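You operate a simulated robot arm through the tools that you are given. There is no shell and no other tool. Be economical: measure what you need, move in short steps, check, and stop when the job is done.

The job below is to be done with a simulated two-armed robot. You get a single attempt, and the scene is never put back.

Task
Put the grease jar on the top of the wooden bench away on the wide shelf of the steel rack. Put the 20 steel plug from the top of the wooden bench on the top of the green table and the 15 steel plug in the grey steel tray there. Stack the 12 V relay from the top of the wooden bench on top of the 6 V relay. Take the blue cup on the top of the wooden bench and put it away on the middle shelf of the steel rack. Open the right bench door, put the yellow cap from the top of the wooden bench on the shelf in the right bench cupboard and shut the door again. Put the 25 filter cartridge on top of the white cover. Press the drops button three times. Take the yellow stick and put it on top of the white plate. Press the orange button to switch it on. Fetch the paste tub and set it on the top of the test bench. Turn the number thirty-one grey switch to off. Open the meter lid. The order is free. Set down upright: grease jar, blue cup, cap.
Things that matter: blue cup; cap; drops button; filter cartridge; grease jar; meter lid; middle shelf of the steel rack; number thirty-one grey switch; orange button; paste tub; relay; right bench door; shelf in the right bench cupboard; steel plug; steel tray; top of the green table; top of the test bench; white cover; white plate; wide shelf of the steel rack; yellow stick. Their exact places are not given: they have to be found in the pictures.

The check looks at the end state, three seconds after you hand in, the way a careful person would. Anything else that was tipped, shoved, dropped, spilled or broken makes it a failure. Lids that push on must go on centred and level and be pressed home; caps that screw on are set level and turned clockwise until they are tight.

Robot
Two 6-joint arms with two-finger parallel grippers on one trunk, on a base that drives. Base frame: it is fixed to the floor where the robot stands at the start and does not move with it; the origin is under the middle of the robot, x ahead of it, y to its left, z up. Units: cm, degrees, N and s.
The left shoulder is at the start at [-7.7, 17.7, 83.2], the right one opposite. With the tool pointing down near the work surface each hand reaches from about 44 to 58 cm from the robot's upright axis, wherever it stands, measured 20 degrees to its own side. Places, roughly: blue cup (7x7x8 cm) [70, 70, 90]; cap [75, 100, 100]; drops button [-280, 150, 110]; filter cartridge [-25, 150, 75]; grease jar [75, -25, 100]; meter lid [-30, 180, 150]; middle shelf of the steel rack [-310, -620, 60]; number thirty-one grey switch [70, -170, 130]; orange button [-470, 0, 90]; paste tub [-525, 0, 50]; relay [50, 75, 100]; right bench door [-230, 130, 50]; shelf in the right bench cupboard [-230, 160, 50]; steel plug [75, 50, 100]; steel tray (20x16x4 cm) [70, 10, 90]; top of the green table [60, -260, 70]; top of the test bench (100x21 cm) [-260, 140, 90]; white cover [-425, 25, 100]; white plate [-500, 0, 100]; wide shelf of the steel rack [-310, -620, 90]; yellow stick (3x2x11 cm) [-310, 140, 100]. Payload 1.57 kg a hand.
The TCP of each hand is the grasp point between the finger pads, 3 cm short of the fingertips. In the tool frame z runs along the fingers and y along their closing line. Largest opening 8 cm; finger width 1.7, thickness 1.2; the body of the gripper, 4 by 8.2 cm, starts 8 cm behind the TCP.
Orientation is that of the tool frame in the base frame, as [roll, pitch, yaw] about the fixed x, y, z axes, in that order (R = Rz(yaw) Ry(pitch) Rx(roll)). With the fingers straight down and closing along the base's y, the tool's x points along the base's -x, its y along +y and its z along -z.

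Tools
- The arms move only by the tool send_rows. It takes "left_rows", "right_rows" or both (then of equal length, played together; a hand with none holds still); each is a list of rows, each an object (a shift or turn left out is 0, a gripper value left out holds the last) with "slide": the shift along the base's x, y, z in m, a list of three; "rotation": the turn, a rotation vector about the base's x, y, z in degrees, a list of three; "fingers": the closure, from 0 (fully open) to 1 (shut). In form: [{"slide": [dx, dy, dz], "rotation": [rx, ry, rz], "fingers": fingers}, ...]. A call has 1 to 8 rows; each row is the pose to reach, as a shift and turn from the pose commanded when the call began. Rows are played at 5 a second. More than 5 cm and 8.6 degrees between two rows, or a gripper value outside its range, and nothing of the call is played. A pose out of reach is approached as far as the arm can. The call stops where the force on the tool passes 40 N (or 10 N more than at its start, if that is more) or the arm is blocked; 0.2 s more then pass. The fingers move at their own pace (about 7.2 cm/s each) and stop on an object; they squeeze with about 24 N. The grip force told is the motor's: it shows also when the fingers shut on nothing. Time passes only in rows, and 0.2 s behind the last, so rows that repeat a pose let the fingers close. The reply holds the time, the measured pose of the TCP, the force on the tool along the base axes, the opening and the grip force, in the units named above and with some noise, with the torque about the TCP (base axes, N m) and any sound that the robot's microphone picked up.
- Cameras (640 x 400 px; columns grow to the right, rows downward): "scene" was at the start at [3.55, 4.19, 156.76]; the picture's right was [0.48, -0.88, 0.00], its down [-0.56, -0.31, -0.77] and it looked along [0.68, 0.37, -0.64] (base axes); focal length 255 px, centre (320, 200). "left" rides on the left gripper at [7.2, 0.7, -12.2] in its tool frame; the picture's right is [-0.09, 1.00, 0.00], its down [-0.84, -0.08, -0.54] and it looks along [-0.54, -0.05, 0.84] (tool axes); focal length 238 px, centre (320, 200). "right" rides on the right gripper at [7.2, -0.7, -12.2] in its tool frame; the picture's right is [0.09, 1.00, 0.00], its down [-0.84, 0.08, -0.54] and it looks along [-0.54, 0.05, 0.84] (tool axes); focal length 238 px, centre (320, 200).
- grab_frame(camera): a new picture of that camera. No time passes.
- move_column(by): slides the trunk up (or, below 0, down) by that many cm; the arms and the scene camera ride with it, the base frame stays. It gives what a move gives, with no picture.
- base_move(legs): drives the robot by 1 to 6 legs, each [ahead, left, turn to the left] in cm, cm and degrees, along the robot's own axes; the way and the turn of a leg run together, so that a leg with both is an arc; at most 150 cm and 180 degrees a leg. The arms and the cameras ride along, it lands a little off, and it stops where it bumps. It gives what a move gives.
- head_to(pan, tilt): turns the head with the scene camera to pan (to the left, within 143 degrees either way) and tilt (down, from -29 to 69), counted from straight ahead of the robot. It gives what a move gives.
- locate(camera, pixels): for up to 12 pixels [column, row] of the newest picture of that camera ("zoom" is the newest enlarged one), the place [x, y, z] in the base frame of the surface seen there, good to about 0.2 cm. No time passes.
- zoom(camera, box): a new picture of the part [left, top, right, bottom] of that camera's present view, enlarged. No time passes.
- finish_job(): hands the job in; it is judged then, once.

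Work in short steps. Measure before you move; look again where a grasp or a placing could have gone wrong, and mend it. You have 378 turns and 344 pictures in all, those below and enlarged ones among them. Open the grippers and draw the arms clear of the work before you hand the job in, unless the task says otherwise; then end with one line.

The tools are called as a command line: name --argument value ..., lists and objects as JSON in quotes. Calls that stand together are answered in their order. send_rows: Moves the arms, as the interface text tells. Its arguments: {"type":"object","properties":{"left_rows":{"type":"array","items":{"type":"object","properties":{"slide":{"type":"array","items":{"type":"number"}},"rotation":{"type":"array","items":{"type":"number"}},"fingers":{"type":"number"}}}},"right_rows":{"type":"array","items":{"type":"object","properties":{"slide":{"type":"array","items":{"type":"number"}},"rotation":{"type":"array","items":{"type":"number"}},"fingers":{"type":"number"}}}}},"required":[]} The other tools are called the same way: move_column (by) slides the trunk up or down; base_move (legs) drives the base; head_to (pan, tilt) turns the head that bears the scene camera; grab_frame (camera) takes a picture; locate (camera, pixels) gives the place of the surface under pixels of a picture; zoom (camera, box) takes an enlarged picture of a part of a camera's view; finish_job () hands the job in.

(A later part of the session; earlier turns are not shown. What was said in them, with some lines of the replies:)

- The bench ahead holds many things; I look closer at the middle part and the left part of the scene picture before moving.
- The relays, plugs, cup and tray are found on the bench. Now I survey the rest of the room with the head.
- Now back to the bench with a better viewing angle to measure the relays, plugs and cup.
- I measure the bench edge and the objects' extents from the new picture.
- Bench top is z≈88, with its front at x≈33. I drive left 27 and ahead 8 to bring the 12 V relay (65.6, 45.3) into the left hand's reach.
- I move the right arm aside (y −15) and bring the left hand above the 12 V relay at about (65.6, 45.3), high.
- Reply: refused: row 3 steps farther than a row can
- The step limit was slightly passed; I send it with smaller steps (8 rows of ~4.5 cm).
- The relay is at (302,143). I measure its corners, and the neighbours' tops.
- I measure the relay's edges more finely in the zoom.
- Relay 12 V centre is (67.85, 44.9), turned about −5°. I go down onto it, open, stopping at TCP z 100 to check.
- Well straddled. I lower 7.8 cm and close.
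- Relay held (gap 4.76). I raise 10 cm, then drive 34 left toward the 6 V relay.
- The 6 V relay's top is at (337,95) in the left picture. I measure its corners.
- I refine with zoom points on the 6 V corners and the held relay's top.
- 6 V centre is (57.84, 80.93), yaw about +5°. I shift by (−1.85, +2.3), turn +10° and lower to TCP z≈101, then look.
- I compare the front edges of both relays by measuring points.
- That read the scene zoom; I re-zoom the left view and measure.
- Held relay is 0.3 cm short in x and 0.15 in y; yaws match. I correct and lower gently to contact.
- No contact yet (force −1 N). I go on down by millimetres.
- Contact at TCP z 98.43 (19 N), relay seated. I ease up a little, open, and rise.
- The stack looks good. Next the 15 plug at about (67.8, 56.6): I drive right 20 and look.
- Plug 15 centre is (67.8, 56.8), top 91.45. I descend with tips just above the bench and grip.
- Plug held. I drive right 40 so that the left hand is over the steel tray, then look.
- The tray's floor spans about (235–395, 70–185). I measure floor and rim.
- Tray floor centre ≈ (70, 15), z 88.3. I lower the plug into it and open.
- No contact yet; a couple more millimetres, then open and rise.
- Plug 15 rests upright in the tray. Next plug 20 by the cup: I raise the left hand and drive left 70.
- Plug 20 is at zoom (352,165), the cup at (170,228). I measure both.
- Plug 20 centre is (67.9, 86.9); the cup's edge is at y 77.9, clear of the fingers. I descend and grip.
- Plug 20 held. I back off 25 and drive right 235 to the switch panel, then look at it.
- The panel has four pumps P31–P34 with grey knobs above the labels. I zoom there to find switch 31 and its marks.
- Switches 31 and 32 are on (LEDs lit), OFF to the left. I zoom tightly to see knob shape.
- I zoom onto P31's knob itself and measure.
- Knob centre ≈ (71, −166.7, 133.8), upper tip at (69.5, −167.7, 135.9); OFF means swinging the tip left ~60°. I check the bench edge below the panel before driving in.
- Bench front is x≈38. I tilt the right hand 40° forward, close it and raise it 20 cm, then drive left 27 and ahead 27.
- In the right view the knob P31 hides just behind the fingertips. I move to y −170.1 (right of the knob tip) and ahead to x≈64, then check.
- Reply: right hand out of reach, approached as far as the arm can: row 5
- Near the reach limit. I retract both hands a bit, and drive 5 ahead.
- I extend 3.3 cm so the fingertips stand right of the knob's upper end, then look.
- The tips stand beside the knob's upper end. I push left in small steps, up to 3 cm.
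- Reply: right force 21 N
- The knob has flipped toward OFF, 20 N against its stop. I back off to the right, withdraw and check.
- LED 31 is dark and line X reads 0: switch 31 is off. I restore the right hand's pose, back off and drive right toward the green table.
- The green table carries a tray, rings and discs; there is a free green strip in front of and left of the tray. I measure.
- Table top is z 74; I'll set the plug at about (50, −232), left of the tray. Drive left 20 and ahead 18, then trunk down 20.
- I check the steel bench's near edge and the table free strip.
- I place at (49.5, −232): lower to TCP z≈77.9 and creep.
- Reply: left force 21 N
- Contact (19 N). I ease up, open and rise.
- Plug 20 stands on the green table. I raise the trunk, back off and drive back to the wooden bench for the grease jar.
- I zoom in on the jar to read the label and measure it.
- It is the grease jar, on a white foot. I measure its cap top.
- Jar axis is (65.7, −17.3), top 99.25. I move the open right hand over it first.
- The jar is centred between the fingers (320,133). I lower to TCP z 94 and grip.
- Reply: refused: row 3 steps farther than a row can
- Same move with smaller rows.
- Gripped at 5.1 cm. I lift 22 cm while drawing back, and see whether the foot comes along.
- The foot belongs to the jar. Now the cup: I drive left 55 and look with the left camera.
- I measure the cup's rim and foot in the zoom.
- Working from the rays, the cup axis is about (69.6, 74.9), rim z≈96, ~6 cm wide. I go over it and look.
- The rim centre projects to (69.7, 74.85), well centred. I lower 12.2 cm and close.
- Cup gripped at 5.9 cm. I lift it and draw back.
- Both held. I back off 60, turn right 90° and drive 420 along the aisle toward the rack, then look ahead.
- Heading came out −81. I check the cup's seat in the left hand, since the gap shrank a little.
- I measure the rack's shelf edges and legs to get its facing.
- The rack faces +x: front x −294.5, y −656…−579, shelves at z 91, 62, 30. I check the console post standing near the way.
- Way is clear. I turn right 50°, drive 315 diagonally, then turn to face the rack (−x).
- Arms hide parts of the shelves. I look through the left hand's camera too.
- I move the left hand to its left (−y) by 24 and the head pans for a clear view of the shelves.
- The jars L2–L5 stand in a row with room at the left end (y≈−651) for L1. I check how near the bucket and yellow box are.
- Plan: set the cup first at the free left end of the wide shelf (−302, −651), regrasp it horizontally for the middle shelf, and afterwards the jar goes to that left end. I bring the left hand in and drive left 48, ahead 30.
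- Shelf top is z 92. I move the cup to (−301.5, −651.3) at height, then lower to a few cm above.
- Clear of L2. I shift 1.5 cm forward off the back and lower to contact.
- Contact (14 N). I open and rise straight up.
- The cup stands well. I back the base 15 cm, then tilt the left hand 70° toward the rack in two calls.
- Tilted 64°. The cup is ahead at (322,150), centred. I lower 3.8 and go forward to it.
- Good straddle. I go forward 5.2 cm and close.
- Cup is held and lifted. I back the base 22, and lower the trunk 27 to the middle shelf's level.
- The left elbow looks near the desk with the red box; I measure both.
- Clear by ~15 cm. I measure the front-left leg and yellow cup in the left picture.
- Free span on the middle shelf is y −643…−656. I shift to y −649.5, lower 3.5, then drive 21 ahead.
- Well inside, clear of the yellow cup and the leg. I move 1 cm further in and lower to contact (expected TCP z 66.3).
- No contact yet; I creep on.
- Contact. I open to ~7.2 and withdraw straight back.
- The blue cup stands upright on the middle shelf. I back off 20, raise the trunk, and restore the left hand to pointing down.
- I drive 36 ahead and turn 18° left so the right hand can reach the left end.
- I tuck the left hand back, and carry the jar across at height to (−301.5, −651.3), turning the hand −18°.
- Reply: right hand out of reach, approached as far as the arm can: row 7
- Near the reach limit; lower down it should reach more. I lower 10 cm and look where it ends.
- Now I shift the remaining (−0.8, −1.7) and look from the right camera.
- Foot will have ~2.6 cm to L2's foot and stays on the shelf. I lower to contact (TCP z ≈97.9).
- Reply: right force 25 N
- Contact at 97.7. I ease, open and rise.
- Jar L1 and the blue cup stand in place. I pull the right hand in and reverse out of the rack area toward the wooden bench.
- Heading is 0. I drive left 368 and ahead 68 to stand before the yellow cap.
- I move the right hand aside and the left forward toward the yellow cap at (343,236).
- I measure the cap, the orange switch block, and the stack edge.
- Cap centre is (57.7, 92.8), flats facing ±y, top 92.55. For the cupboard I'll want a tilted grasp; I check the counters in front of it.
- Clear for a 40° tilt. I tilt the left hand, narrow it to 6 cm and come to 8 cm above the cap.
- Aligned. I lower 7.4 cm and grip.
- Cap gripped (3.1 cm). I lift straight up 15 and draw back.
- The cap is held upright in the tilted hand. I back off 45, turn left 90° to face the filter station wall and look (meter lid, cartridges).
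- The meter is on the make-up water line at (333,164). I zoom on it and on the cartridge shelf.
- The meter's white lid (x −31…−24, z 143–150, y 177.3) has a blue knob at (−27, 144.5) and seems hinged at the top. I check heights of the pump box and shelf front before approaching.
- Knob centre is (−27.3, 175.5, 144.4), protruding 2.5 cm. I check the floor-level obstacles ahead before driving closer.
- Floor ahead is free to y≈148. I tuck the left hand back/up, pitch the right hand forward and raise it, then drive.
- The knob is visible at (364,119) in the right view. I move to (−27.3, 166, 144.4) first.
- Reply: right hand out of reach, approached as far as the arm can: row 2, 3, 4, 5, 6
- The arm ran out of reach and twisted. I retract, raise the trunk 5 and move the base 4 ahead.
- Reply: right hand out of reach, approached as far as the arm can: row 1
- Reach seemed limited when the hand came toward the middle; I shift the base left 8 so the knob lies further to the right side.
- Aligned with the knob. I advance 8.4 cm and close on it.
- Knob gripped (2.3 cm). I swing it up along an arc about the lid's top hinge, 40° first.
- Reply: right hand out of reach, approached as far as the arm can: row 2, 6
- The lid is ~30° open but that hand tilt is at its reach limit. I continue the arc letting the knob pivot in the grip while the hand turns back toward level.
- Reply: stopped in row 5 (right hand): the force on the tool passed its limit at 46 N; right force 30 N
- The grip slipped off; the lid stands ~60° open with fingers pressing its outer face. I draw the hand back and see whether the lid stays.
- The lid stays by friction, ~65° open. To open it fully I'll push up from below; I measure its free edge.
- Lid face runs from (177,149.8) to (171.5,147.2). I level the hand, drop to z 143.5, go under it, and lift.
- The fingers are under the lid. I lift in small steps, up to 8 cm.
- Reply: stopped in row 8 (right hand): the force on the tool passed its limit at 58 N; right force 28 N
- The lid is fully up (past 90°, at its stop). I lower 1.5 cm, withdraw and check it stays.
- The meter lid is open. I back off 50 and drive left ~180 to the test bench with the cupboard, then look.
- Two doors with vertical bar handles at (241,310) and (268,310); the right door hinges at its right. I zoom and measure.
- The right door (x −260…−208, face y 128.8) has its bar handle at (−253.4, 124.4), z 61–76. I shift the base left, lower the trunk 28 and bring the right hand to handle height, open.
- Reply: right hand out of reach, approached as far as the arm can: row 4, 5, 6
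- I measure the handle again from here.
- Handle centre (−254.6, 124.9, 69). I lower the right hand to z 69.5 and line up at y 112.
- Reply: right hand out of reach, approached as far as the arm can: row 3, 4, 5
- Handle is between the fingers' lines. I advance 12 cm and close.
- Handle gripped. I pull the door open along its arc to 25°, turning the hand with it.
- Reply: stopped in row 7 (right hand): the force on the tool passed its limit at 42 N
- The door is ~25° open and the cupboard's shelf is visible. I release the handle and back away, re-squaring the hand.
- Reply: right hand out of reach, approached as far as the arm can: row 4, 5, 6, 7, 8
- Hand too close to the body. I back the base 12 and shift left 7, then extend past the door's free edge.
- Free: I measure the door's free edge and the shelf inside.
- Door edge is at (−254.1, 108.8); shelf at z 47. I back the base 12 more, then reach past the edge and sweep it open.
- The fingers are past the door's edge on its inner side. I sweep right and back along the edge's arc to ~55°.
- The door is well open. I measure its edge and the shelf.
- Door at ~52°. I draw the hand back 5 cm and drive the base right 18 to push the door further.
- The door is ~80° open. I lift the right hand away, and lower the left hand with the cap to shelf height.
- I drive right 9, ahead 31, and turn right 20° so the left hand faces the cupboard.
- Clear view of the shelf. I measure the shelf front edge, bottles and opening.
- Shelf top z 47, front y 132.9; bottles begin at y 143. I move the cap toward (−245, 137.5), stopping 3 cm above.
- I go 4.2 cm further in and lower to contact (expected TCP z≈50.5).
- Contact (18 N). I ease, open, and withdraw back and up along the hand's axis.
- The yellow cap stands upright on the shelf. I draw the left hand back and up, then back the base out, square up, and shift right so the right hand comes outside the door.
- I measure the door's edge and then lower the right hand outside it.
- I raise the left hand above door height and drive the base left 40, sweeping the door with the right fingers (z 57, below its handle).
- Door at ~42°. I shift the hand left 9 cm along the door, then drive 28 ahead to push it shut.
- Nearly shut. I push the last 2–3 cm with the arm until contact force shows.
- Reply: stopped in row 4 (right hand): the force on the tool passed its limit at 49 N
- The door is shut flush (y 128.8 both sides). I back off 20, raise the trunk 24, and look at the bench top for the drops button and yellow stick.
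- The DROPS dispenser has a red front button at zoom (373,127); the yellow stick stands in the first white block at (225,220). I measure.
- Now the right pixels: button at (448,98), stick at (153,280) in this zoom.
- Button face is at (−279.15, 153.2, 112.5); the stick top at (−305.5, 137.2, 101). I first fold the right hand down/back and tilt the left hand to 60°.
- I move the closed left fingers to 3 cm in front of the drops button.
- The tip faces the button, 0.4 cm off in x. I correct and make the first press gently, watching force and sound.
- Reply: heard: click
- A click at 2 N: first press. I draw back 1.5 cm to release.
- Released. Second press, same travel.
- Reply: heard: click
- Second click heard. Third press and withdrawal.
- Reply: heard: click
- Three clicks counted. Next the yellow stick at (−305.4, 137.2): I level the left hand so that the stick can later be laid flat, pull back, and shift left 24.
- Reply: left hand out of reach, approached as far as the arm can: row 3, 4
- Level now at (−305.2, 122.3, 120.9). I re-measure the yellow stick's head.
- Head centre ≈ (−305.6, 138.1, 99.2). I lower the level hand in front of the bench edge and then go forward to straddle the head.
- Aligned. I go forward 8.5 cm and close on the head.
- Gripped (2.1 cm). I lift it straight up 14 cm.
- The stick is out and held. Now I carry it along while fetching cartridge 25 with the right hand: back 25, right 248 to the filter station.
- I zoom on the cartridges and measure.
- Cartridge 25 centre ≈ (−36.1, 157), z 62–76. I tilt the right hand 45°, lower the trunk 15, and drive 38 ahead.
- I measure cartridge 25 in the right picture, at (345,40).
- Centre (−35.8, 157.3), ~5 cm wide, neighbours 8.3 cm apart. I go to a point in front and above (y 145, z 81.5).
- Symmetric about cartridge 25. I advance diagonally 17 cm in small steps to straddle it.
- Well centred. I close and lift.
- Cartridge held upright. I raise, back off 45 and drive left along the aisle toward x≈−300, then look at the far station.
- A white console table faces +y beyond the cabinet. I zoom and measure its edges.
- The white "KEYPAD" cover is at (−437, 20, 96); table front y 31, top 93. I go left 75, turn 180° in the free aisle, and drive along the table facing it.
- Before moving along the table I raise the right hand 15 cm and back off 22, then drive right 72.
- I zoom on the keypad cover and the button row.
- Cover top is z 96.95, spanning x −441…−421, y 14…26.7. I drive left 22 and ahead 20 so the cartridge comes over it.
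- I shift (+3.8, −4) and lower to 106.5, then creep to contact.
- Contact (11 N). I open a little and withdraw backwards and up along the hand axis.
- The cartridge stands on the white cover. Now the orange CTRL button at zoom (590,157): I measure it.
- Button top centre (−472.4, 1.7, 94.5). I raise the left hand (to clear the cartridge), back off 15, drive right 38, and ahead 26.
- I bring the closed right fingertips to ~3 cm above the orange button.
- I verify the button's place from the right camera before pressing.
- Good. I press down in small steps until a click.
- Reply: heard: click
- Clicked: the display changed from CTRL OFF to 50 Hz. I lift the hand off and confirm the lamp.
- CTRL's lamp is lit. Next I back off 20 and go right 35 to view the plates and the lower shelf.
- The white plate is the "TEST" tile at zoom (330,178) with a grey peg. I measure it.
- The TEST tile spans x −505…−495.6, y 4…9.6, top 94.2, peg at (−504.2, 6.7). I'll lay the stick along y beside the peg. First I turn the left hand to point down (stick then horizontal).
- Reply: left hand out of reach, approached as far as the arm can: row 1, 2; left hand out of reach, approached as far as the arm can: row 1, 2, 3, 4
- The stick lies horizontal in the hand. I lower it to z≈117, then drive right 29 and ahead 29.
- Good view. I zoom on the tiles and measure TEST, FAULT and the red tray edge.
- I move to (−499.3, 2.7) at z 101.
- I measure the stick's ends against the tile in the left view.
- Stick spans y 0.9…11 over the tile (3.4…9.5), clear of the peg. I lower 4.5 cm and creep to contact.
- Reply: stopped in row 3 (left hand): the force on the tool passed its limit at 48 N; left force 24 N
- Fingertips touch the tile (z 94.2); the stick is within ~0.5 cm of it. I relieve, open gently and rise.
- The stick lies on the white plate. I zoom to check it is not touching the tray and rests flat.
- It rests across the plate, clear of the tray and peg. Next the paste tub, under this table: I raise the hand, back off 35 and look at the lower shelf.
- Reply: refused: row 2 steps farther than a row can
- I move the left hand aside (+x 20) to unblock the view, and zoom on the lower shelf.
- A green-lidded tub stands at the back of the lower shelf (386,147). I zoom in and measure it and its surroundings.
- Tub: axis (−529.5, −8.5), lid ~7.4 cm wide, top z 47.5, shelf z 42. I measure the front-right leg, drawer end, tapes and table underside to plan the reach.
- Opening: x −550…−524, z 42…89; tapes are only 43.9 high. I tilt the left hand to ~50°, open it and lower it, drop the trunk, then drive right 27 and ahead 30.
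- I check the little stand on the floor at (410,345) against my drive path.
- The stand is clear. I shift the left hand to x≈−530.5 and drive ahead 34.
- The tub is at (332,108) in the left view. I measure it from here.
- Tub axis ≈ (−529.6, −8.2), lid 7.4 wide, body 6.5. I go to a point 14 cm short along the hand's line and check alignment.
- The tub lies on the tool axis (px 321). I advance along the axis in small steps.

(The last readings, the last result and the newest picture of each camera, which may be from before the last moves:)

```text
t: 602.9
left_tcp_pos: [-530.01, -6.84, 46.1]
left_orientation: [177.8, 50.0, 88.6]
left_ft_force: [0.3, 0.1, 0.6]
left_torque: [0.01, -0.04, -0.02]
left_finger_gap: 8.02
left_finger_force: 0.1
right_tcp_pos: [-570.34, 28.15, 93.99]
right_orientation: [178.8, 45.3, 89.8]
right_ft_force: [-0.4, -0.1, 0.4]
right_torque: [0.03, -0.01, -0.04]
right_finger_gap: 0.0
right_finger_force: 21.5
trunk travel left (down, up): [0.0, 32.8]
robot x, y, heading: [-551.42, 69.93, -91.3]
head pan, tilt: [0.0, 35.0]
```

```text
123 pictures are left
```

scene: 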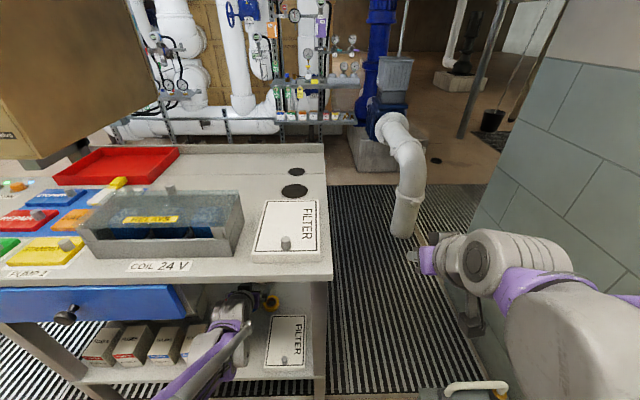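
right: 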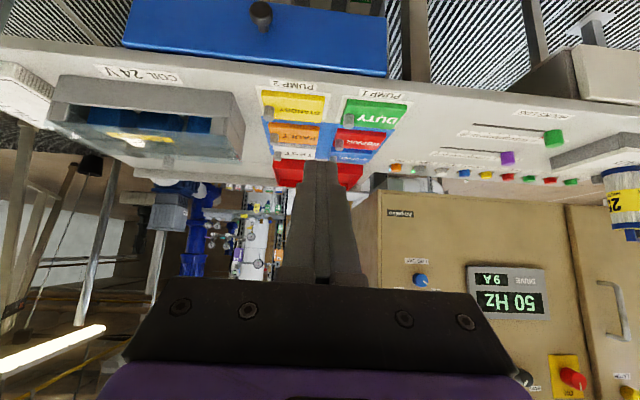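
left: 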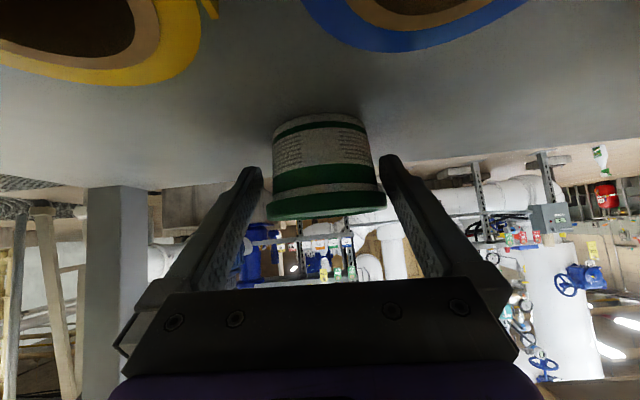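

The tub is between the fingers. I close on it.

send_rows --left_rows '[{"fingers": 0.3}, {"fingers": 1}, {"fingers": 1}]'

grab_frame --camera "left"

```text
t: 603.7
left_tcp_pos: [-530.07, -6.85, 46.1]
left_orientation: [177.8, 50.0, 88.6]
left_ft_force: [-0.9, -0.2, -0.1]
left_torque: [0.02, 0.02, -0.04]
left_finger_gap: 7.01
left_finger_force: 24.0
right_tcp_pos: [-570.38, 28.21, 93.96]
right_orientation: [178.8, 45.1, 89.7]
right_ft_force: [-0.5, -0.4, -0.4]
right_torque: [0.02, 0.03, 0.03]
right_finger_gap: 0.0
right_finger_force: 21.3
trunk travel left (down, up): [0.0, 32.8]
robot x, y, heading: [-550.94, 69.88, -91.1]
head pan, tilt: [0.0, 35.0]
```

```text
122 pictures are left
```

left: 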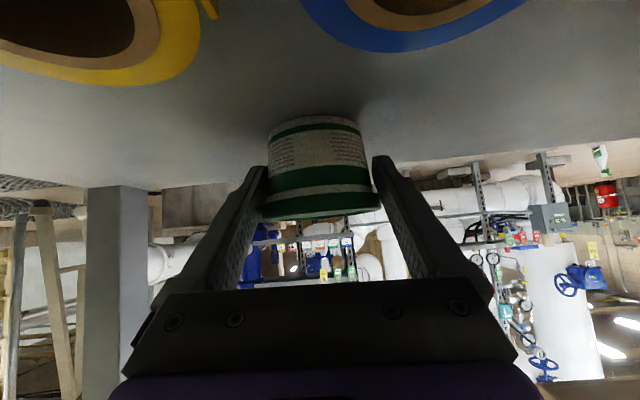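

Gripped at 7.0 cm (lid). I lift 7 cm gently and check.

send_rows --left_rows '[{"slide": [0, 0, 0.015]}, {"slide": [0, 0, 0.03]}, {"slide": [0, 0.01, 0.05]}, {"slide": [0, 0.02, 0.07]}]'

grab_frame --camera "left"

```text
t: 604.7
left_tcp_pos: [-530.04, -4.9, 53.22]
left_orientation: [177.7, 50.0, 88.5]
left_ft_force: [0.5, -0.1, -1.8]
left_torque: [0.03, 0.06, 0.0]
left_finger_gap: 6.97
left_finger_force: 24.0
right_tcp_pos: [-570.38, 28.29, 93.99]
right_orientation: [178.8, 45.2, 89.9]
right_ft_force: [-1.3, -0.4, 0.6]
right_torque: [0.02, -0.01, 0.01]
right_finger_gap: 0.01
right_finger_force: 21.5
trunk travel left (down, up): [0.0, 32.8]
robot x, y, heading: [-551.5, 70.02, -90.9]
head pan, tilt: [0.0, 35.0]
```

```text
121 pictures are left
```

left: 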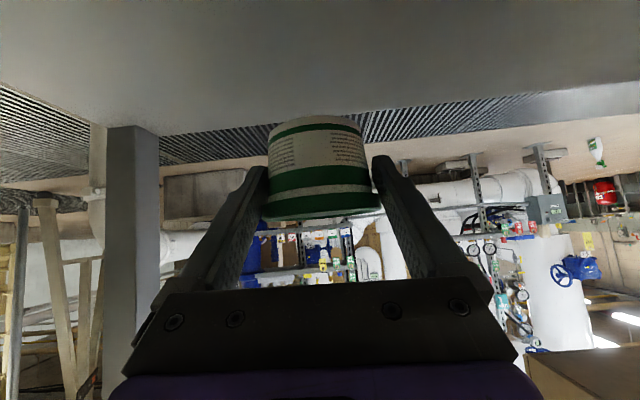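

Tub lifted cleanly. I raise 4 more cm (over the boxes) and back the base out 42.

send_rows --left_rows '[{"slide": [-0.01, 0, 0.02]}, {"slide": [-0.015, 0.0, 0.045]}]'

base_move --legs '[[-42, 0, 0]]'

grab_frame --camera "scene"

grab_frame --camera "left"

```text
t: 605.3
left_tcp_pos: [-531.45, -4.89, 57.55]
left_orientation: [177.8, 50.1, 88.5]
left_ft_force: [0.0, 0.0, -2.4]
left_torque: [0.05, -0.01, 0.03]
left_finger_gap: 6.98
left_finger_force: 23.7
right_tcp_pos: [-570.39, 28.12, 94.08]
right_orientation: [178.8, 45.2, 89.9]
right_ft_force: [-0.3, -0.3, -0.1]
right_torque: [0.03, 0.02, -0.01]
right_finger_gap: 0.0
right_finger_force: 21.5
trunk travel left (down, up): [0.0, 32.8]
robot x, y, heading: [-551.4, 69.94, -91.2]
head pan, tilt: [0.0, 35.0]
```

```text
t: 607.9
left_tcp_pos: [-530.38, 36.66, 57.43]
left_orientation: [177.8, 50.1, 88.9]
left_ft_force: [0.1, -0.2, -2.3]
left_torque: [0.07, -0.01, 0.02]
left_finger_gap: 6.78
left_finger_force: 24.0
right_tcp_pos: [-569.28, 69.49, 94.05]
right_orientation: [178.9, 45.3, 90.1]
right_ft_force: [-0.7, -0.5, -0.1]
right_torque: [0.01, -0.03, 0.0]
right_finger_gap: 0.0
right_finger_force: 21.1
trunk travel left (down, up): [0.0, 32.8]
robot x, y, heading: [-550.43, 111.62, -91.0]
head pan, tilt: [0.0, 35.0]
```

```text
120 pictures are left
```

scene: 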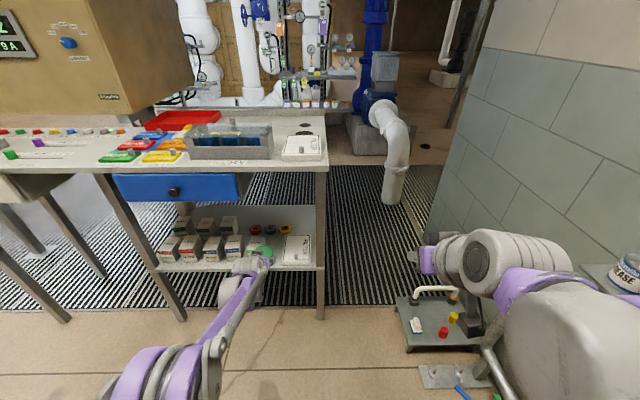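

```text
119 pictures are left
```

left: 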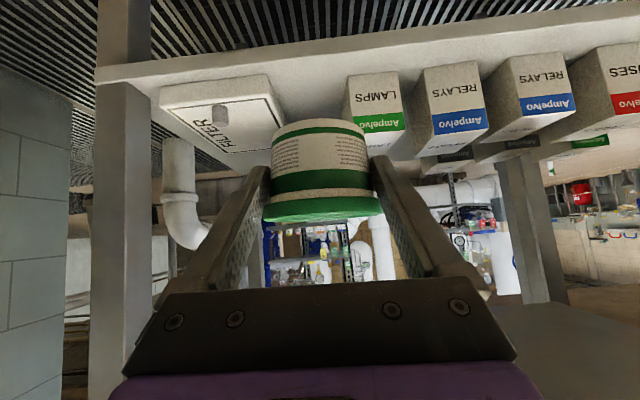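

The gap shrank to 6.8: the grip is on the lid's near side and slowly slipping. I'll set the tub on the flat "FILTER" box top on the lower shelf's front right and regrasp deeper. I measure that surface.

zoom --camera "scene" --box '[230, 220, 340, 290]'

locate --camera "zoom" --pixels '[[340, 105], [455, 100], [310, 235], [470, 235], [400, 140], [380, 230], [400, 185], [270, 150], [225, 90], [440, 230], [330, 200]]'

```text
5.71 times, centred on (285, 255) of scene
```

zoom: 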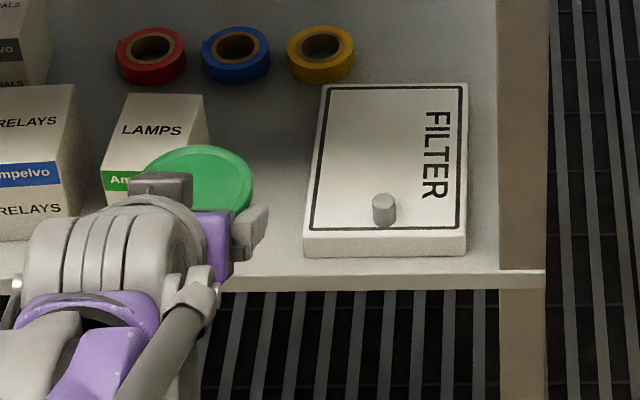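

```text
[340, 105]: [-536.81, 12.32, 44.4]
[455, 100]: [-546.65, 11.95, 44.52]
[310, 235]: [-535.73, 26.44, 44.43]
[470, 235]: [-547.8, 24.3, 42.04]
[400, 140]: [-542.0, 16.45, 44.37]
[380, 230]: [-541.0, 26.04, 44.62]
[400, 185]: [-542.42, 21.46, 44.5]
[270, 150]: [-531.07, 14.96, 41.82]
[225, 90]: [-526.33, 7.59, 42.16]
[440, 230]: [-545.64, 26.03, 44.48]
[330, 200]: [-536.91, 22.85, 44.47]
```

Box top z 44.45, x −547…−535.5, y 10…27. I shift left-hand x by −7 with the arm, base right 4, then ahead 17, to bring the tub over (−541.5, 16.5).

send_rows --left_rows '[{"slide": [-0.02, 0, 0]}, {"slide": [-0.04, 0, 0]}, {"slide": [-0.06, 0, 0]}, {"slide": [-0.07, 0, 0]}]'

base_move --legs '[[0, -4, 0.8], [17, 0, 0]]'

grab_frame --camera "left"

```text
t: 608.9
left_tcp_pos: [-537.21, 36.49, 57.46]
left_orientation: [177.8, 49.9, 88.8]
left_ft_force: [-0.7, -0.3, -2.6]
left_torque: [0.05, 0.01, 0.0]
left_finger_gap: 6.75
left_finger_force: 23.6
right_tcp_pos: [-569.27, 69.45, 94.09]
right_orientation: [178.8, 45.1, 90.2]
right_ft_force: [0.3, 0.4, -0.8]
right_torque: [-0.01, -0.03, 0.0]
right_finger_gap: 0.0
right_finger_force: 21.3
trunk travel left (down, up): [0.0, 32.8]
robot x, y, heading: [-550.69, 111.52, -90.6]
head pan, tilt: [0.0, 35.0]
```

```text
t: 611.0
left_tcp_pos: [-540.07, 19.85, 57.42]
left_orientation: [177.9, 50.0, 89.7]
left_ft_force: [0.2, -1.2, -2.0]
left_torque: [0.03, -0.01, 0.03]
left_finger_gap: 6.75
left_finger_force: 23.7
right_tcp_pos: [-572.71, 52.42, 94.06]
right_orientation: [178.8, 45.1, 91.0]
right_ft_force: [-0.4, -0.1, -0.1]
right_torque: [0.03, 0.04, 0.0]
right_finger_gap: 0.0
right_finger_force: 21.1
trunk travel left (down, up): [0.0, 32.8]
robot x, y, heading: [-554.48, 94.83, -90.0]
head pan, tilt: [0.0, 35.0]
```

```text
117 pictures are left
```

left: 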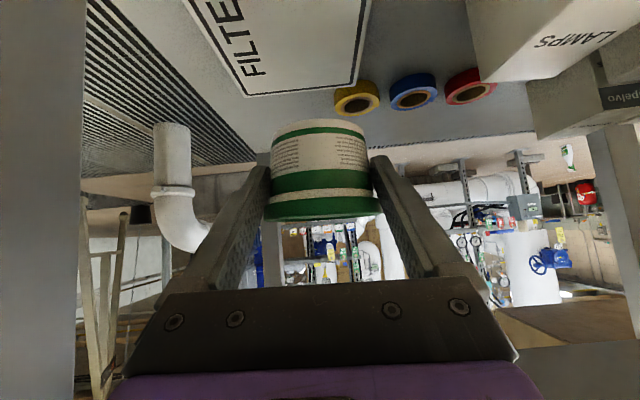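

I shift (−1.4, −1.6) and lower to the box top.

send_rows --left_rows '[{"slide": [-0.014, -0.016, -0.02]}, {"slide": [-0.014, -0.016, -0.05]}, {"slide": [-0.014, -0.016, -0.075]}, {"slide": [-0.014, -0.016, -0.083]}, {"slide": [-0.014, -0.016, -0.086]}, {"slide": [-0.014, -0.016, -0.089]}]'

grab_frame --camera "left"

```text
t: 612.4
left_tcp_pos: [-541.56, 18.39, 48.57]
left_orientation: [177.7, 50.1, 89.9]
left_ft_force: [-0.2, -0.7, 6.2]
left_torque: [-0.18, 0.22, 0.02]
left_finger_gap: 6.74
left_finger_force: 24.6
right_tcp_pos: [-572.78, 52.63, 94.11]
right_orientation: [178.8, 45.2, 91.0]
right_ft_force: [0.0, 0.6, -0.5]
right_torque: [0.0, -0.03, 0.01]
right_finger_gap: 0.0
right_finger_force: 20.9
trunk travel left (down, up): [0.0, 32.8]
robot x, y, heading: [-554.64, 94.69, -89.9]
head pan, tilt: [0.0, 35.0]
```

```text
116 pictures are left
```

left: 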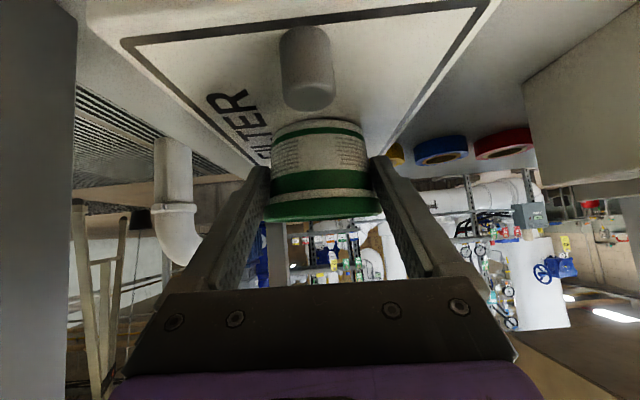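

Set down (6 N). I open fully, advance 2.6 cm so the pads cross the lid's centre, and close again.

send_rows --left_rows '[{"slide": [0, 0, 0], "fingers": 0}, {"slide": [0, 0, 0], "fingers": 0}, {"slide": [0, -0.013, 0.001], "fingers": 0}, {"slide": [0, -0.026, 0.001], "fingers": 0}, {"slide": [0, -0.026, 0.001], "fingers": 0}]'

grab_frame --camera "left"

```text
t: 613.6
left_tcp_pos: [-541.46, 15.82, 48.59]
left_orientation: [177.8, 50.0, 89.7]
left_ft_force: [-0.1, 0.2, 0.1]
left_torque: [-0.01, 0.01, 0.02]
left_finger_gap: 8.01
left_finger_force: 0.0
right_tcp_pos: [-572.72, 52.6, 94.06]
right_orientation: [178.9, 45.2, 91.0]
right_ft_force: [-0.4, 0.3, 0.4]
right_torque: [-0.02, 0.02, -0.04]
right_finger_gap: 0.0
right_finger_force: 21.1
trunk travel left (down, up): [0.0, 32.8]
robot x, y, heading: [-554.5, 95.17, -90.1]
head pan, tilt: [0.0, 35.0]
```

```text
115 pictures are left
```

left: 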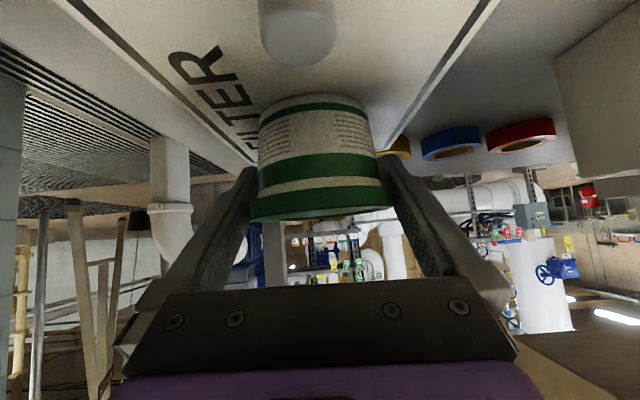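

No contact force. I close and read the gap.

send_rows --left_rows '[{"fingers": 1}, {"fingers": 1}, {"fingers": 1}]'

send_rows --left_rows '[{"slide": [0, 0, 0.015]}, {"slide": [0, 0, 0.03]}, {"slide": [0, 0, 0.05]}, {"slide": [0, 0, 0.07]}, {"slide": [0, 0, 0.07]}, {"slide": [0, 0, 0.07]}]'

grab_frame --camera "left"

```text
t: 614.4
left_tcp_pos: [-541.47, 15.78, 48.59]
left_orientation: [177.8, 50.0, 89.5]
left_ft_force: [0.8, -2.1, 0.8]
left_torque: [-0.03, -0.02, -0.03]
left_finger_gap: 7.78
left_finger_force: 23.7
right_tcp_pos: [-572.64, 52.48, 94.05]
right_orientation: [178.8, 45.2, 90.9]
right_ft_force: [0.4, 0.9, -0.4]
right_torque: [-0.03, 0.02, 0.0]
right_finger_gap: 0.0
right_finger_force: 21.1
trunk travel left (down, up): [0.0, 32.8]
robot x, y, heading: [-554.26, 94.62, -90.3]
head pan, tilt: [0.0, 35.0]
```

```text
t: 615.8
left_tcp_pos: [-541.66, 15.56, 55.73]
left_orientation: [177.9, 50.0, 89.7]
left_ft_force: [0.8, 0.2, -2.2]
left_torque: [-0.03, 0.02, -0.02]
left_finger_gap: 7.75
left_finger_force: 24.3
right_tcp_pos: [-572.81, 52.45, 94.08]
right_orientation: [178.8, 45.1, 91.0]
right_ft_force: [-0.7, -0.1, 0.1]
right_torque: [0.02, -0.01, 0.0]
right_finger_gap: 0.0
right_finger_force: 21.4
trunk travel left (down, up): [0.0, 32.8]
robot x, y, heading: [-554.19, 94.85, -90.0]
head pan, tilt: [0.0, 35.0]
```

```text
114 pictures are left
```

left: 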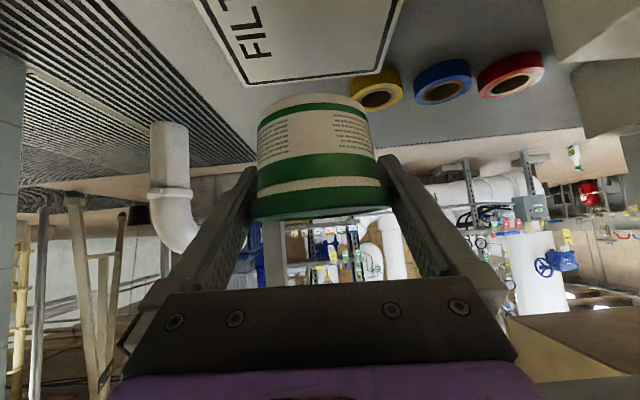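

Gap 7.75: now across the full lid. I back out 38 and raise the trunk.

base_move --legs '[[-30, 0, 0]]'

move_column --by 27

grab_frame --camera "scene"

grab_frame --camera "left"

```text
t: 617.8
left_tcp_pos: [-541.4, 45.77, 55.45]
left_orientation: [177.7, 50.1, 89.8]
left_ft_force: [-0.5, -0.1, -1.6]
left_torque: [0.0, 0.0, -0.01]
left_finger_gap: 7.77
left_finger_force: 23.6
right_tcp_pos: [-572.71, 82.48, 93.94]
right_orientation: [178.8, 45.2, 91.2]
right_ft_force: [1.2, 0.0, 0.1]
right_torque: [-0.01, 0.0, 0.0]
right_finger_gap: 0.0
right_finger_force: 21.1
trunk travel left (down, up): [0.0, 32.8]
robot x, y, heading: [-554.61, 125.03, -89.7]
head pan, tilt: [0.0, 35.0]
```

```text
t: 620.6
left_tcp_pos: [-541.33, 45.7, 82.59]
left_orientation: [177.8, 49.9, 89.9]
left_ft_force: [0.1, 1.1, -2.6]
left_torque: [-0.03, 0.01, -0.03]
left_finger_gap: 7.76
left_finger_force: 23.7
right_tcp_pos: [-572.64, 82.53, 120.94]
right_orientation: [178.8, 45.1, 91.1]
right_ft_force: [-0.7, -0.4, -0.7]
right_torque: [0.01, 0.02, -0.02]
right_finger_gap: 0.01
right_finger_force: 21.4
trunk travel left (down, up): [-27.0, 5.8]
robot x, y, heading: [-554.59, 125.12, -90.0]
head pan, tilt: [0.0, 35.0]
```

```text
113 pictures are left
```

scene: 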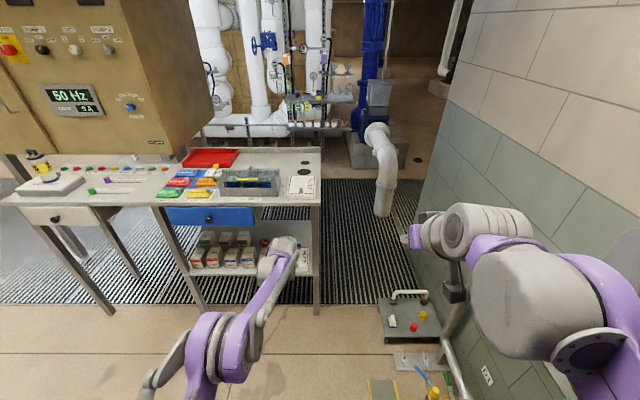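

```text
112 pictures are left
```

left: 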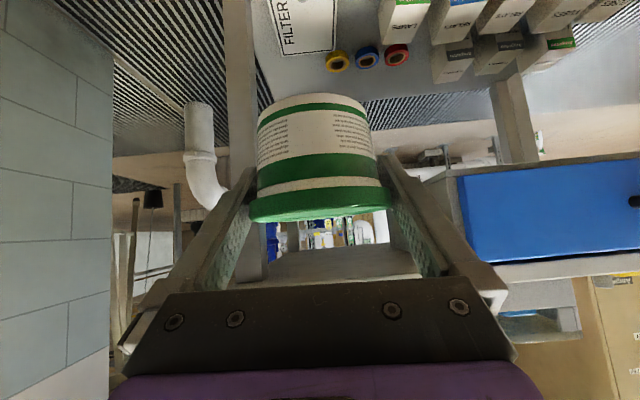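

The arm is far extended; I pull the left hand back 25 cm and up before driving.

send_rows --left_rows '[{"slide": [0, 0.035, 0.02]}, {"slide": [0, 0.07, 0.05]}, {"slide": [0, 0.105, 0.08]}, {"slide": [0, 0.14, 0.11]}, {"slide": [0, 0.175, 0.14]}, {"slide": [0, 0.21, 0.17]}, {"slide": [0, 0.245, 0.2]}, {"slide": [0, 0.28, 0.23]}]'

base_move --legs '[[25, 0, 0], [0, 130, 0], [0, 62, 0]]'

grab_frame --camera "left"

```text
t: 622.4
left_tcp_pos: [-540.81, 73.82, 105.54]
left_orientation: [177.7, 50.1, 89.9]
left_ft_force: [0.2, -0.3, -2.4]
left_torque: [-0.04, 0.04, -0.01]
left_finger_gap: 7.77
left_finger_force: 23.6
right_tcp_pos: [-572.55, 82.69, 121.03]
right_orientation: [178.9, 45.2, 91.1]
right_ft_force: [0.0, -0.2, 0.2]
right_torque: [0.0, -0.02, 0.02]
right_finger_gap: 0.02
right_finger_force: 22.0
trunk travel left (down, up): [-27.0, 5.8]
robot x, y, heading: [-554.68, 124.93, -89.6]
head pan, tilt: [0.0, 35.0]
```

```text
t: 641.2
left_tcp_pos: [-346.24, 48.2, 105.48]
left_orientation: [177.8, 50.0, 89.3]
left_ft_force: [-0.5, -1.1, -2.7]
left_torque: [-0.05, 0.02, -0.02]
left_finger_gap: 7.78
left_finger_force: 23.6
right_tcp_pos: [-377.78, 57.5, 121.03]
right_orientation: [178.8, 45.2, 90.7]
right_ft_force: [0.5, -0.5, -0.2]
right_torque: [-0.01, -0.01, 0.0]
right_finger_gap: 0.01
right_finger_force: 20.9
trunk travel left (down, up): [-27.0, 5.8]
robot x, y, heading: [-359.27, 99.5, -90.4]
head pan, tilt: [0.0, 35.0]
```

```text
111 pictures are left
```

left: 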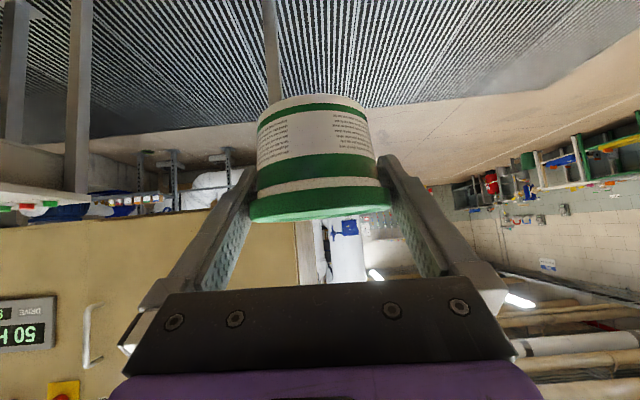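

Tub steady. I move ahead 27, turn 180° left, and drive right 118 to the test bench.

base_move --legs '[[27, 0, 0], [0, 0, 90], [0, 0, 90], [0, -118, 0]]'

head_to --pan 0 --tilt 38

grab_frame --camera "scene"

```text
t: 661.0
left_tcp_pos: [-249.28, 117.84, 105.47]
left_orientation: [177.8, 50.0, -94.4]
left_ft_force: [-0.2, 0.0, -1.9]
left_torque: [0.01, 0.01, 0.03]
left_finger_gap: 7.77
left_finger_force: 23.7
right_tcp_pos: [-218.26, 106.47, 120.99]
right_orientation: [178.8, 45.2, -93.1]
right_ft_force: [0.0, 0.2, 0.1]
right_torque: [0.01, 0.02, 0.0]
right_finger_gap: 0.01
right_finger_force: 21.8
trunk travel left (down, up): [-27.0, 5.8]
robot x, y, heading: [-239.4, 65.62, 85.7]
head pan, tilt: [0.0, 35.0]
```

```text
t: 661.6
left_tcp_pos: [-249.27, 118.01, 105.54]
left_orientation: [177.8, 50.0, -94.5]
left_ft_force: [-0.1, 0.1, -1.2]
left_torque: [0.01, 0.02, 0.0]
left_finger_gap: 7.78
left_finger_force: 23.3
right_tcp_pos: [-218.11, 106.47, 121.06]
right_orientation: [178.8, 45.1, -93.2]
right_ft_force: [0.1, -0.3, 0.0]
right_torque: [-0.02, -0.02, -0.01]
right_finger_gap: 0.01
right_finger_force: 21.1
trunk travel left (down, up): [-27.0, 5.8]
robot x, y, heading: [-239.43, 65.1, 85.7]
head pan, tilt: [0.0, 38.0]
```

```text
110 pictures are left
```

scene: 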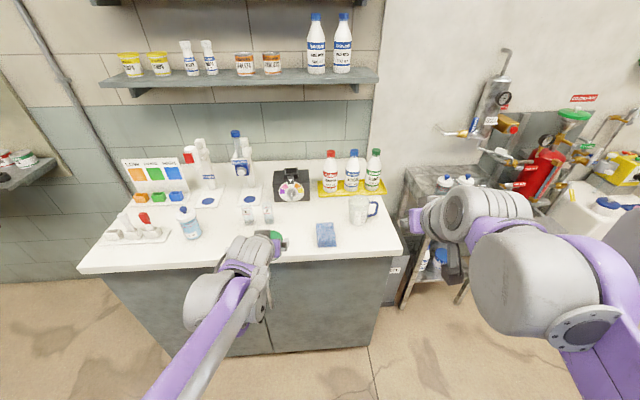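

I measure the free space between the vials and the sponge.

zoom --camera "scene" --box '[220, 170, 400, 280]'

locate --camera "zoom" --pixels '[[270, 190], [175, 170], [185, 150], [345, 230], [345, 270], [300, 230], [290, 160], [300, 270], [250, 180], [370, 200], [480, 170]]'

```text
3.56 times, centred on (310, 225) of scene
```

zoom: 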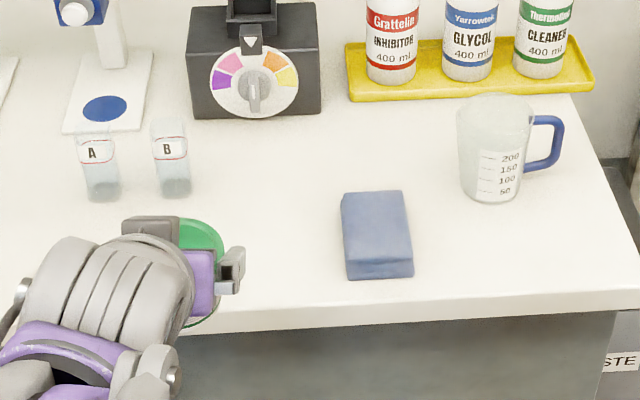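

```text
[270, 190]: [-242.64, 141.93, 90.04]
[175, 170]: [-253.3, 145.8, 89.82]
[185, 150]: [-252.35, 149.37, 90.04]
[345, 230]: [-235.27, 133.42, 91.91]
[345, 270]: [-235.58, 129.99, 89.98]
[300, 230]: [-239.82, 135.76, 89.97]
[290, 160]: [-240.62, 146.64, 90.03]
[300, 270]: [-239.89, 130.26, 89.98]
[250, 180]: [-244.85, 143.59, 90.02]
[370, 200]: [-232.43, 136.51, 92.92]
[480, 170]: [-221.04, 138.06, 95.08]
```

Bench top z 90; I choose (−245, 140), clear of vial B and the sponge. Base ahead 18, then fine approach.

base_move --legs '[[18, 0, 3]]'

grab_frame --camera "left"

zoom --camera "scene" --box '[200, 150, 420, 310]'

```text
t: 663.2
left_tcp_pos: [-251.12, 135.65, 105.45]
left_orientation: [177.8, 50.0, -91.5]
left_ft_force: [0.4, -0.2, -2.2]
left_torque: [0.02, 0.01, 0.01]
left_finger_gap: 7.76
left_finger_force: 23.8
right_tcp_pos: [-219.56, 125.92, 121.05]
right_orientation: [178.8, 45.4, -90.1]
right_ft_force: [0.8, 0.3, 0.4]
right_torque: [-0.02, 0.03, -0.01]
right_finger_gap: 0.02
right_finger_force: 21.2
trunk travel left (down, up): [-27.0, 5.8]
robot x, y, heading: [-238.93, 83.75, 89.1]
head pan, tilt: [0.0, 38.0]
```

```text
108 pictures are left
```

left: 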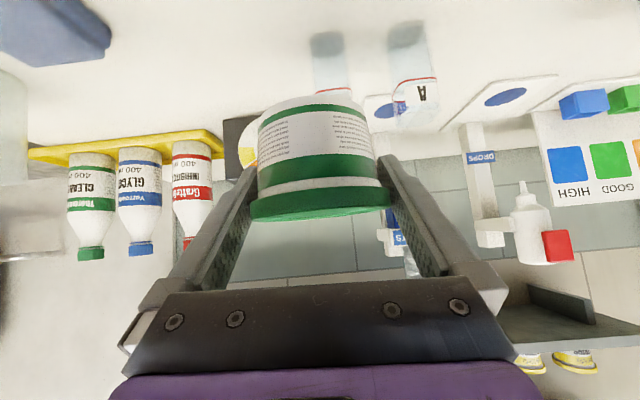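

```text
2.50 times, centred on (310, 230) of scene
```

zoom: 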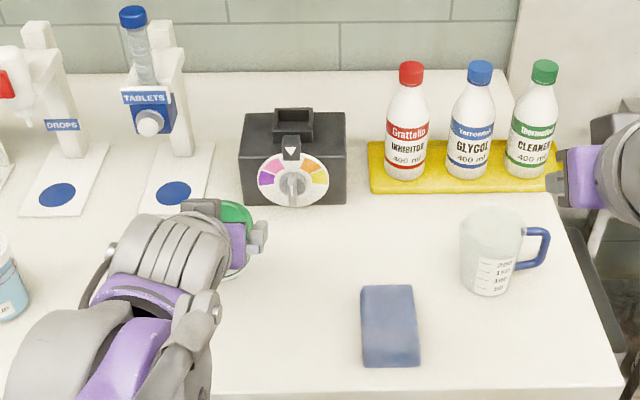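

I shift (+6.6, +3.5) at height, then lower near the surface.

send_rows --left_rows '[{"slide": [0.035, 0.015, 0]}, {"slide": [0.066, 0.035, 0]}, {"slide": [0.066, 0.035, -0.04]}, {"slide": [0.066, 0.035, -0.08]}, {"slide": [0.066, 0.035, -0.1]}, {"slide": [0.066, 0.035, -0.107]}, {"slide": [0.066, 0.035, -0.11]}, {"slide": [0.066, 0.035, -0.112]}]'

grab_frame --camera "left"

```text
t: 665.0
left_tcp_pos: [-244.64, 139.2, 94.21]
left_orientation: [177.9, 50.1, -91.4]
left_ft_force: [0.8, 0.7, -1.2]
left_torque: [0.04, 0.0, -0.02]
left_finger_gap: 7.77
left_finger_force: 24.9
right_tcp_pos: [-219.62, 125.94, 120.98]
right_orientation: [178.9, 45.1, -90.1]
right_ft_force: [-0.1, 0.0, -0.7]
right_torque: [0.01, 0.02, -0.02]
right_finger_gap: 0.0
right_finger_force: 20.9
trunk travel left (down, up): [-27.0, 5.8]
robot x, y, heading: [-238.55, 84.18, 88.9]
head pan, tilt: [0.0, 38.0]
```

```text
106 pictures are left
```

left: 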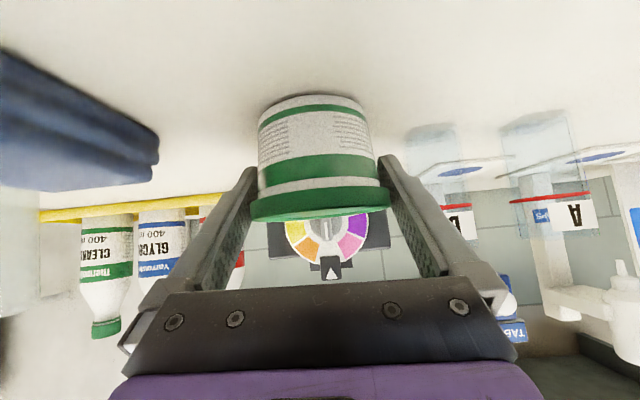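

Almost down; I creep to contact.

send_rows --left_rows '[{"slide": [0, 0, -0.001]}, {"slide": [0, 0, -0.002]}, {"slide": [0, 0, -0.003]}]'

```text
t: 665.8
left_tcp_pos: [-244.63, 139.23, 94.06]
left_orientation: [177.9, 50.1, -91.4]
left_ft_force: [0.0, 0.5, 0.1]
left_torque: [0.04, 0.08, 0.0]
left_finger_gap: 7.81
left_finger_force: 24.2
right_tcp_pos: [-219.67, 125.95, 121.06]
right_orientation: [178.8, 45.2, -90.1]
right_ft_force: [-0.2, -0.1, 0.7]
right_torque: [-0.02, 0.0, 0.0]
right_finger_gap: 0.0
right_finger_force: 21.5
trunk travel left (down, up): [-27.0, 5.8]
robot x, y, heading: [-238.59, 84.05, 88.8]
head pan, tilt: [0.0, 38.0]
```

Just starting to bear (+1.5 N change). One or two millimetres more, then release.

send_rows --left_rows '[{"slide": [0, 0, -0.001]}, {"slide": [0, 0, -0.002]}]'

```text
t: 666.4
left_tcp_pos: [-244.42, 139.08, 93.74]
left_orientation: [177.9, 50.2, -91.3]
left_ft_force: [-3.7, 4.4, 18.3]
left_torque: [-0.11, -0.03, -0.03]
left_finger_gap: 7.8
left_finger_force: 23.7
right_tcp_pos: [-219.64, 125.82, 121.07]
right_orientation: [178.9, 45.2, -90.1]
right_ft_force: [-0.4, 0.3, 0.5]
right_torque: [-0.01, 0.01, 0.0]
right_finger_gap: 0.01
right_finger_force: 21.7
trunk travel left (down, up): [-27.0, 5.8]
robot x, y, heading: [-238.6, 83.72, 88.8]
head pan, tilt: [0.0, 38.0]
```

Contact (18 N). I ease up slightly, open, and withdraw straight back horizontally.

send_rows --left_rows '[{"slide": [0, 0, 0.002]}, {"slide": [0, 0, 0.002], "fingers": 0}, {"slide": [0, 0, 0.002], "fingers": 0}, {"slide": [0, -0.005, 0.002], "fingers": 0}, {"slide": [-0.0005, -0.02, 0.002]}, {"slide": [-0.001, -0.045, 0.003]}, {"slide": [-0.0015, -0.075, 0.02]}, {"slide": [-0.002, -0.1, 0.05]}]'

grab_frame --camera "left"

zoom --camera "scene" --box '[200, 150, 420, 310]'

```text
t: 668.2
left_tcp_pos: [-244.76, 129.15, 98.98]
left_orientation: [177.9, 50.0, -91.2]
left_ft_force: [0.0, -0.1, -0.3]
left_torque: [-0.01, -0.02, -0.04]
left_finger_gap: 8.02
left_finger_force: 0.1
right_tcp_pos: [-219.47, 125.8, 121.09]
right_orientation: [178.9, 45.2, -90.1]
right_ft_force: [0.1, -0.3, -0.1]
right_torque: [0.02, 0.0, -0.03]
right_finger_gap: 0.0
right_finger_force: 21.6
trunk travel left (down, up): [-27.0, 5.8]
robot x, y, heading: [-238.53, 83.84, 88.9]
head pan, tilt: [0.0, 38.0]
```

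```text
105 pictures are left
```

left: 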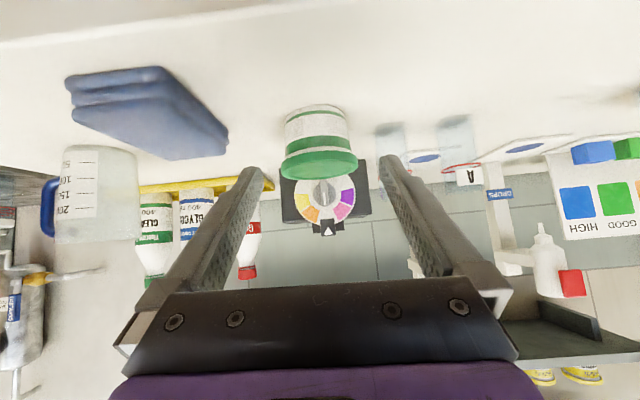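

```text
2.50 times, centred on (310, 230) of scene
```

zoom: 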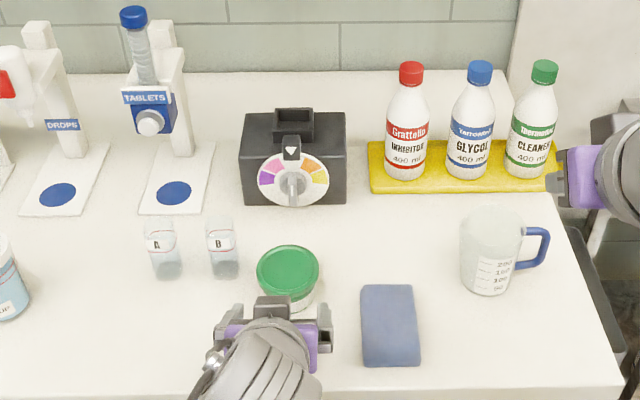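

The tub stands freely on the test bench. I draw the arms back, open the right gripper, and back the base off, then take a last look.

send_rows --left_rows '[{"slide": [0, -0.03, 0.03]}, {"slide": [0, -0.06, 0.06]}, {"slide": [0, -0.09, 0.09]}, {"slide": [0, -0.12, 0.12]}]' --right_rows '[{"slide": [0, 0, 0.01], "fingers": 0}, {"slide": [0, -0.02, 0.02], "fingers": 0}, {"slide": [0, -0.04, 0.02], "fingers": 0}, {"slide": [0, -0.06, 0.02], "fingers": 0}]'

base_move --legs '[[-35, 0, 0]]'

grab_frame --camera "scene"

```text
t: 669.2
left_tcp_pos: [-244.96, 116.97, 111.01]
left_orientation: [177.8, 50.2, -91.4]
left_ft_force: [-0.9, 1.1, 0.4]
left_torque: [-0.02, 0.04, -0.03]
left_finger_gap: 8.0
left_finger_force: 0.1
right_tcp_pos: [-219.61, 119.54, 122.82]
right_orientation: [178.8, 45.2, -90.2]
right_ft_force: [-0.6, -1.0, 0.1]
right_torque: [0.02, -0.01, -0.01]
right_finger_gap: 8.01
right_finger_force: 0.1
trunk travel left (down, up): [-27.0, 5.8]
robot x, y, heading: [-238.52, 84.06, 88.8]
head pan, tilt: [0.0, 38.0]
```

```text
t: 671.5
left_tcp_pos: [-245.49, 81.69, 110.99]
left_orientation: [177.7, 49.9, -91.7]
left_ft_force: [-0.5, 0.7, 0.3]
left_torque: [-0.03, 0.03, -0.01]
left_finger_gap: 8.02
left_finger_force: 0.1
right_tcp_pos: [-220.19, 84.06, 122.97]
right_orientation: [178.7, 45.2, -90.4]
right_ft_force: [1.1, -0.5, 0.0]
right_torque: [0.02, 0.0, 0.03]
right_finger_gap: 8.0
right_finger_force: 0.0
trunk travel left (down, up): [-27.0, 5.8]
robot x, y, heading: [-239.27, 48.62, 88.6]
head pan, tilt: [0.0, 38.0]
```

```text
103 pictures are left
```

scene: 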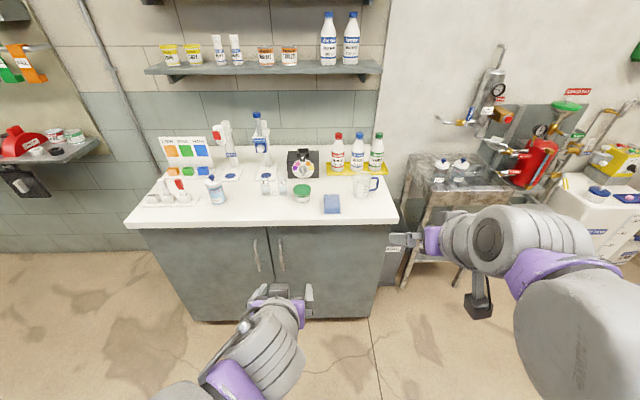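

All is in place here, door shut. I check the meter lid and the console from afar.

head_to --pan -58 --tilt 5

zoom --camera "scene" --box '[220, 120, 420, 260]'

head_to --pan 100 --tilt 10

zoom --camera "scene" --box '[240, 150, 400, 270]'

```text
t: 672.8
left_tcp_pos: [-245.52, 81.51, 110.89]
left_orientation: [177.8, 50.1, -91.6]
left_ft_force: [0.5, -0.4, -0.2]
left_torque: [-0.01, 0.03, -0.03]
left_finger_gap: 7.99
left_finger_force: 0.1
right_tcp_pos: [-220.16, 84.11, 122.9]
right_orientation: [178.8, 45.2, -90.4]
right_ft_force: [-0.2, 0.3, -0.2]
right_torque: [-0.02, 0.01, -0.01]
right_finger_gap: 7.99
right_finger_force: 0.1
trunk travel left (down, up): [-27.0, 5.8]
robot x, y, heading: [-239.5, 48.03, 88.5]
head pan, tilt: [-58.0, 5.0]
```

```text
2.86 times, centred on (320, 190) of scene
```

zoom: 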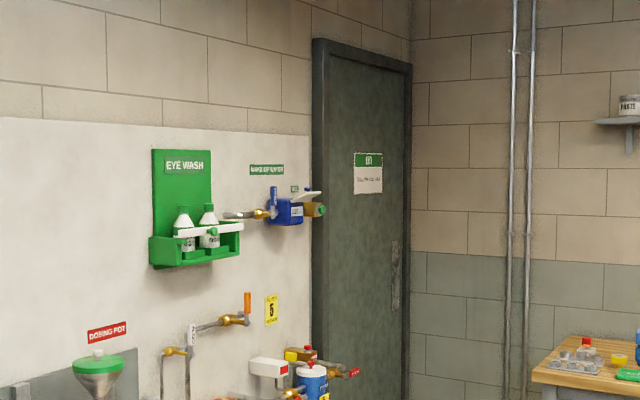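

```text
t: 675.2
left_tcp_pos: [-245.5, 81.66, 110.91]
left_orientation: [177.7, 50.0, -91.7]
left_ft_force: [-0.2, 0.2, 0.1]
left_torque: [-0.03, -0.01, 0.02]
left_finger_gap: 8.02
left_finger_force: 0.1
right_tcp_pos: [-220.31, 84.09, 122.93]
right_orientation: [178.8, 45.3, -90.4]
right_ft_force: [0.2, 0.1, 0.3]
right_torque: [-0.02, -0.02, 0.0]
right_finger_gap: 8.02
right_finger_force: 0.1
trunk travel left (down, up): [-27.0, 5.8]
robot x, y, heading: [-239.61, 48.17, 88.6]
head pan, tilt: [100.0, 10.0]
```

```text
3.33 times, centred on (320, 210) of scene
```

zoom: 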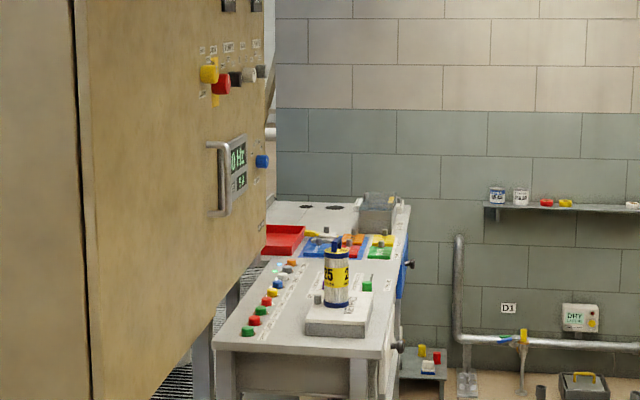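

The meter lid stands open, the cartridge is on the white cover, the stick on the plate and the controller is on. Arms are clear and open; I hand in.

finish_job

```text
The job is handed in.
```

I did every item on the list and handed the job in; the check's result has not come back. One thing I couldn't confirm is the paste tub: I never saw a name label on it. I took the green-lidded tub from the console table's lower shelf because it matched the place given.
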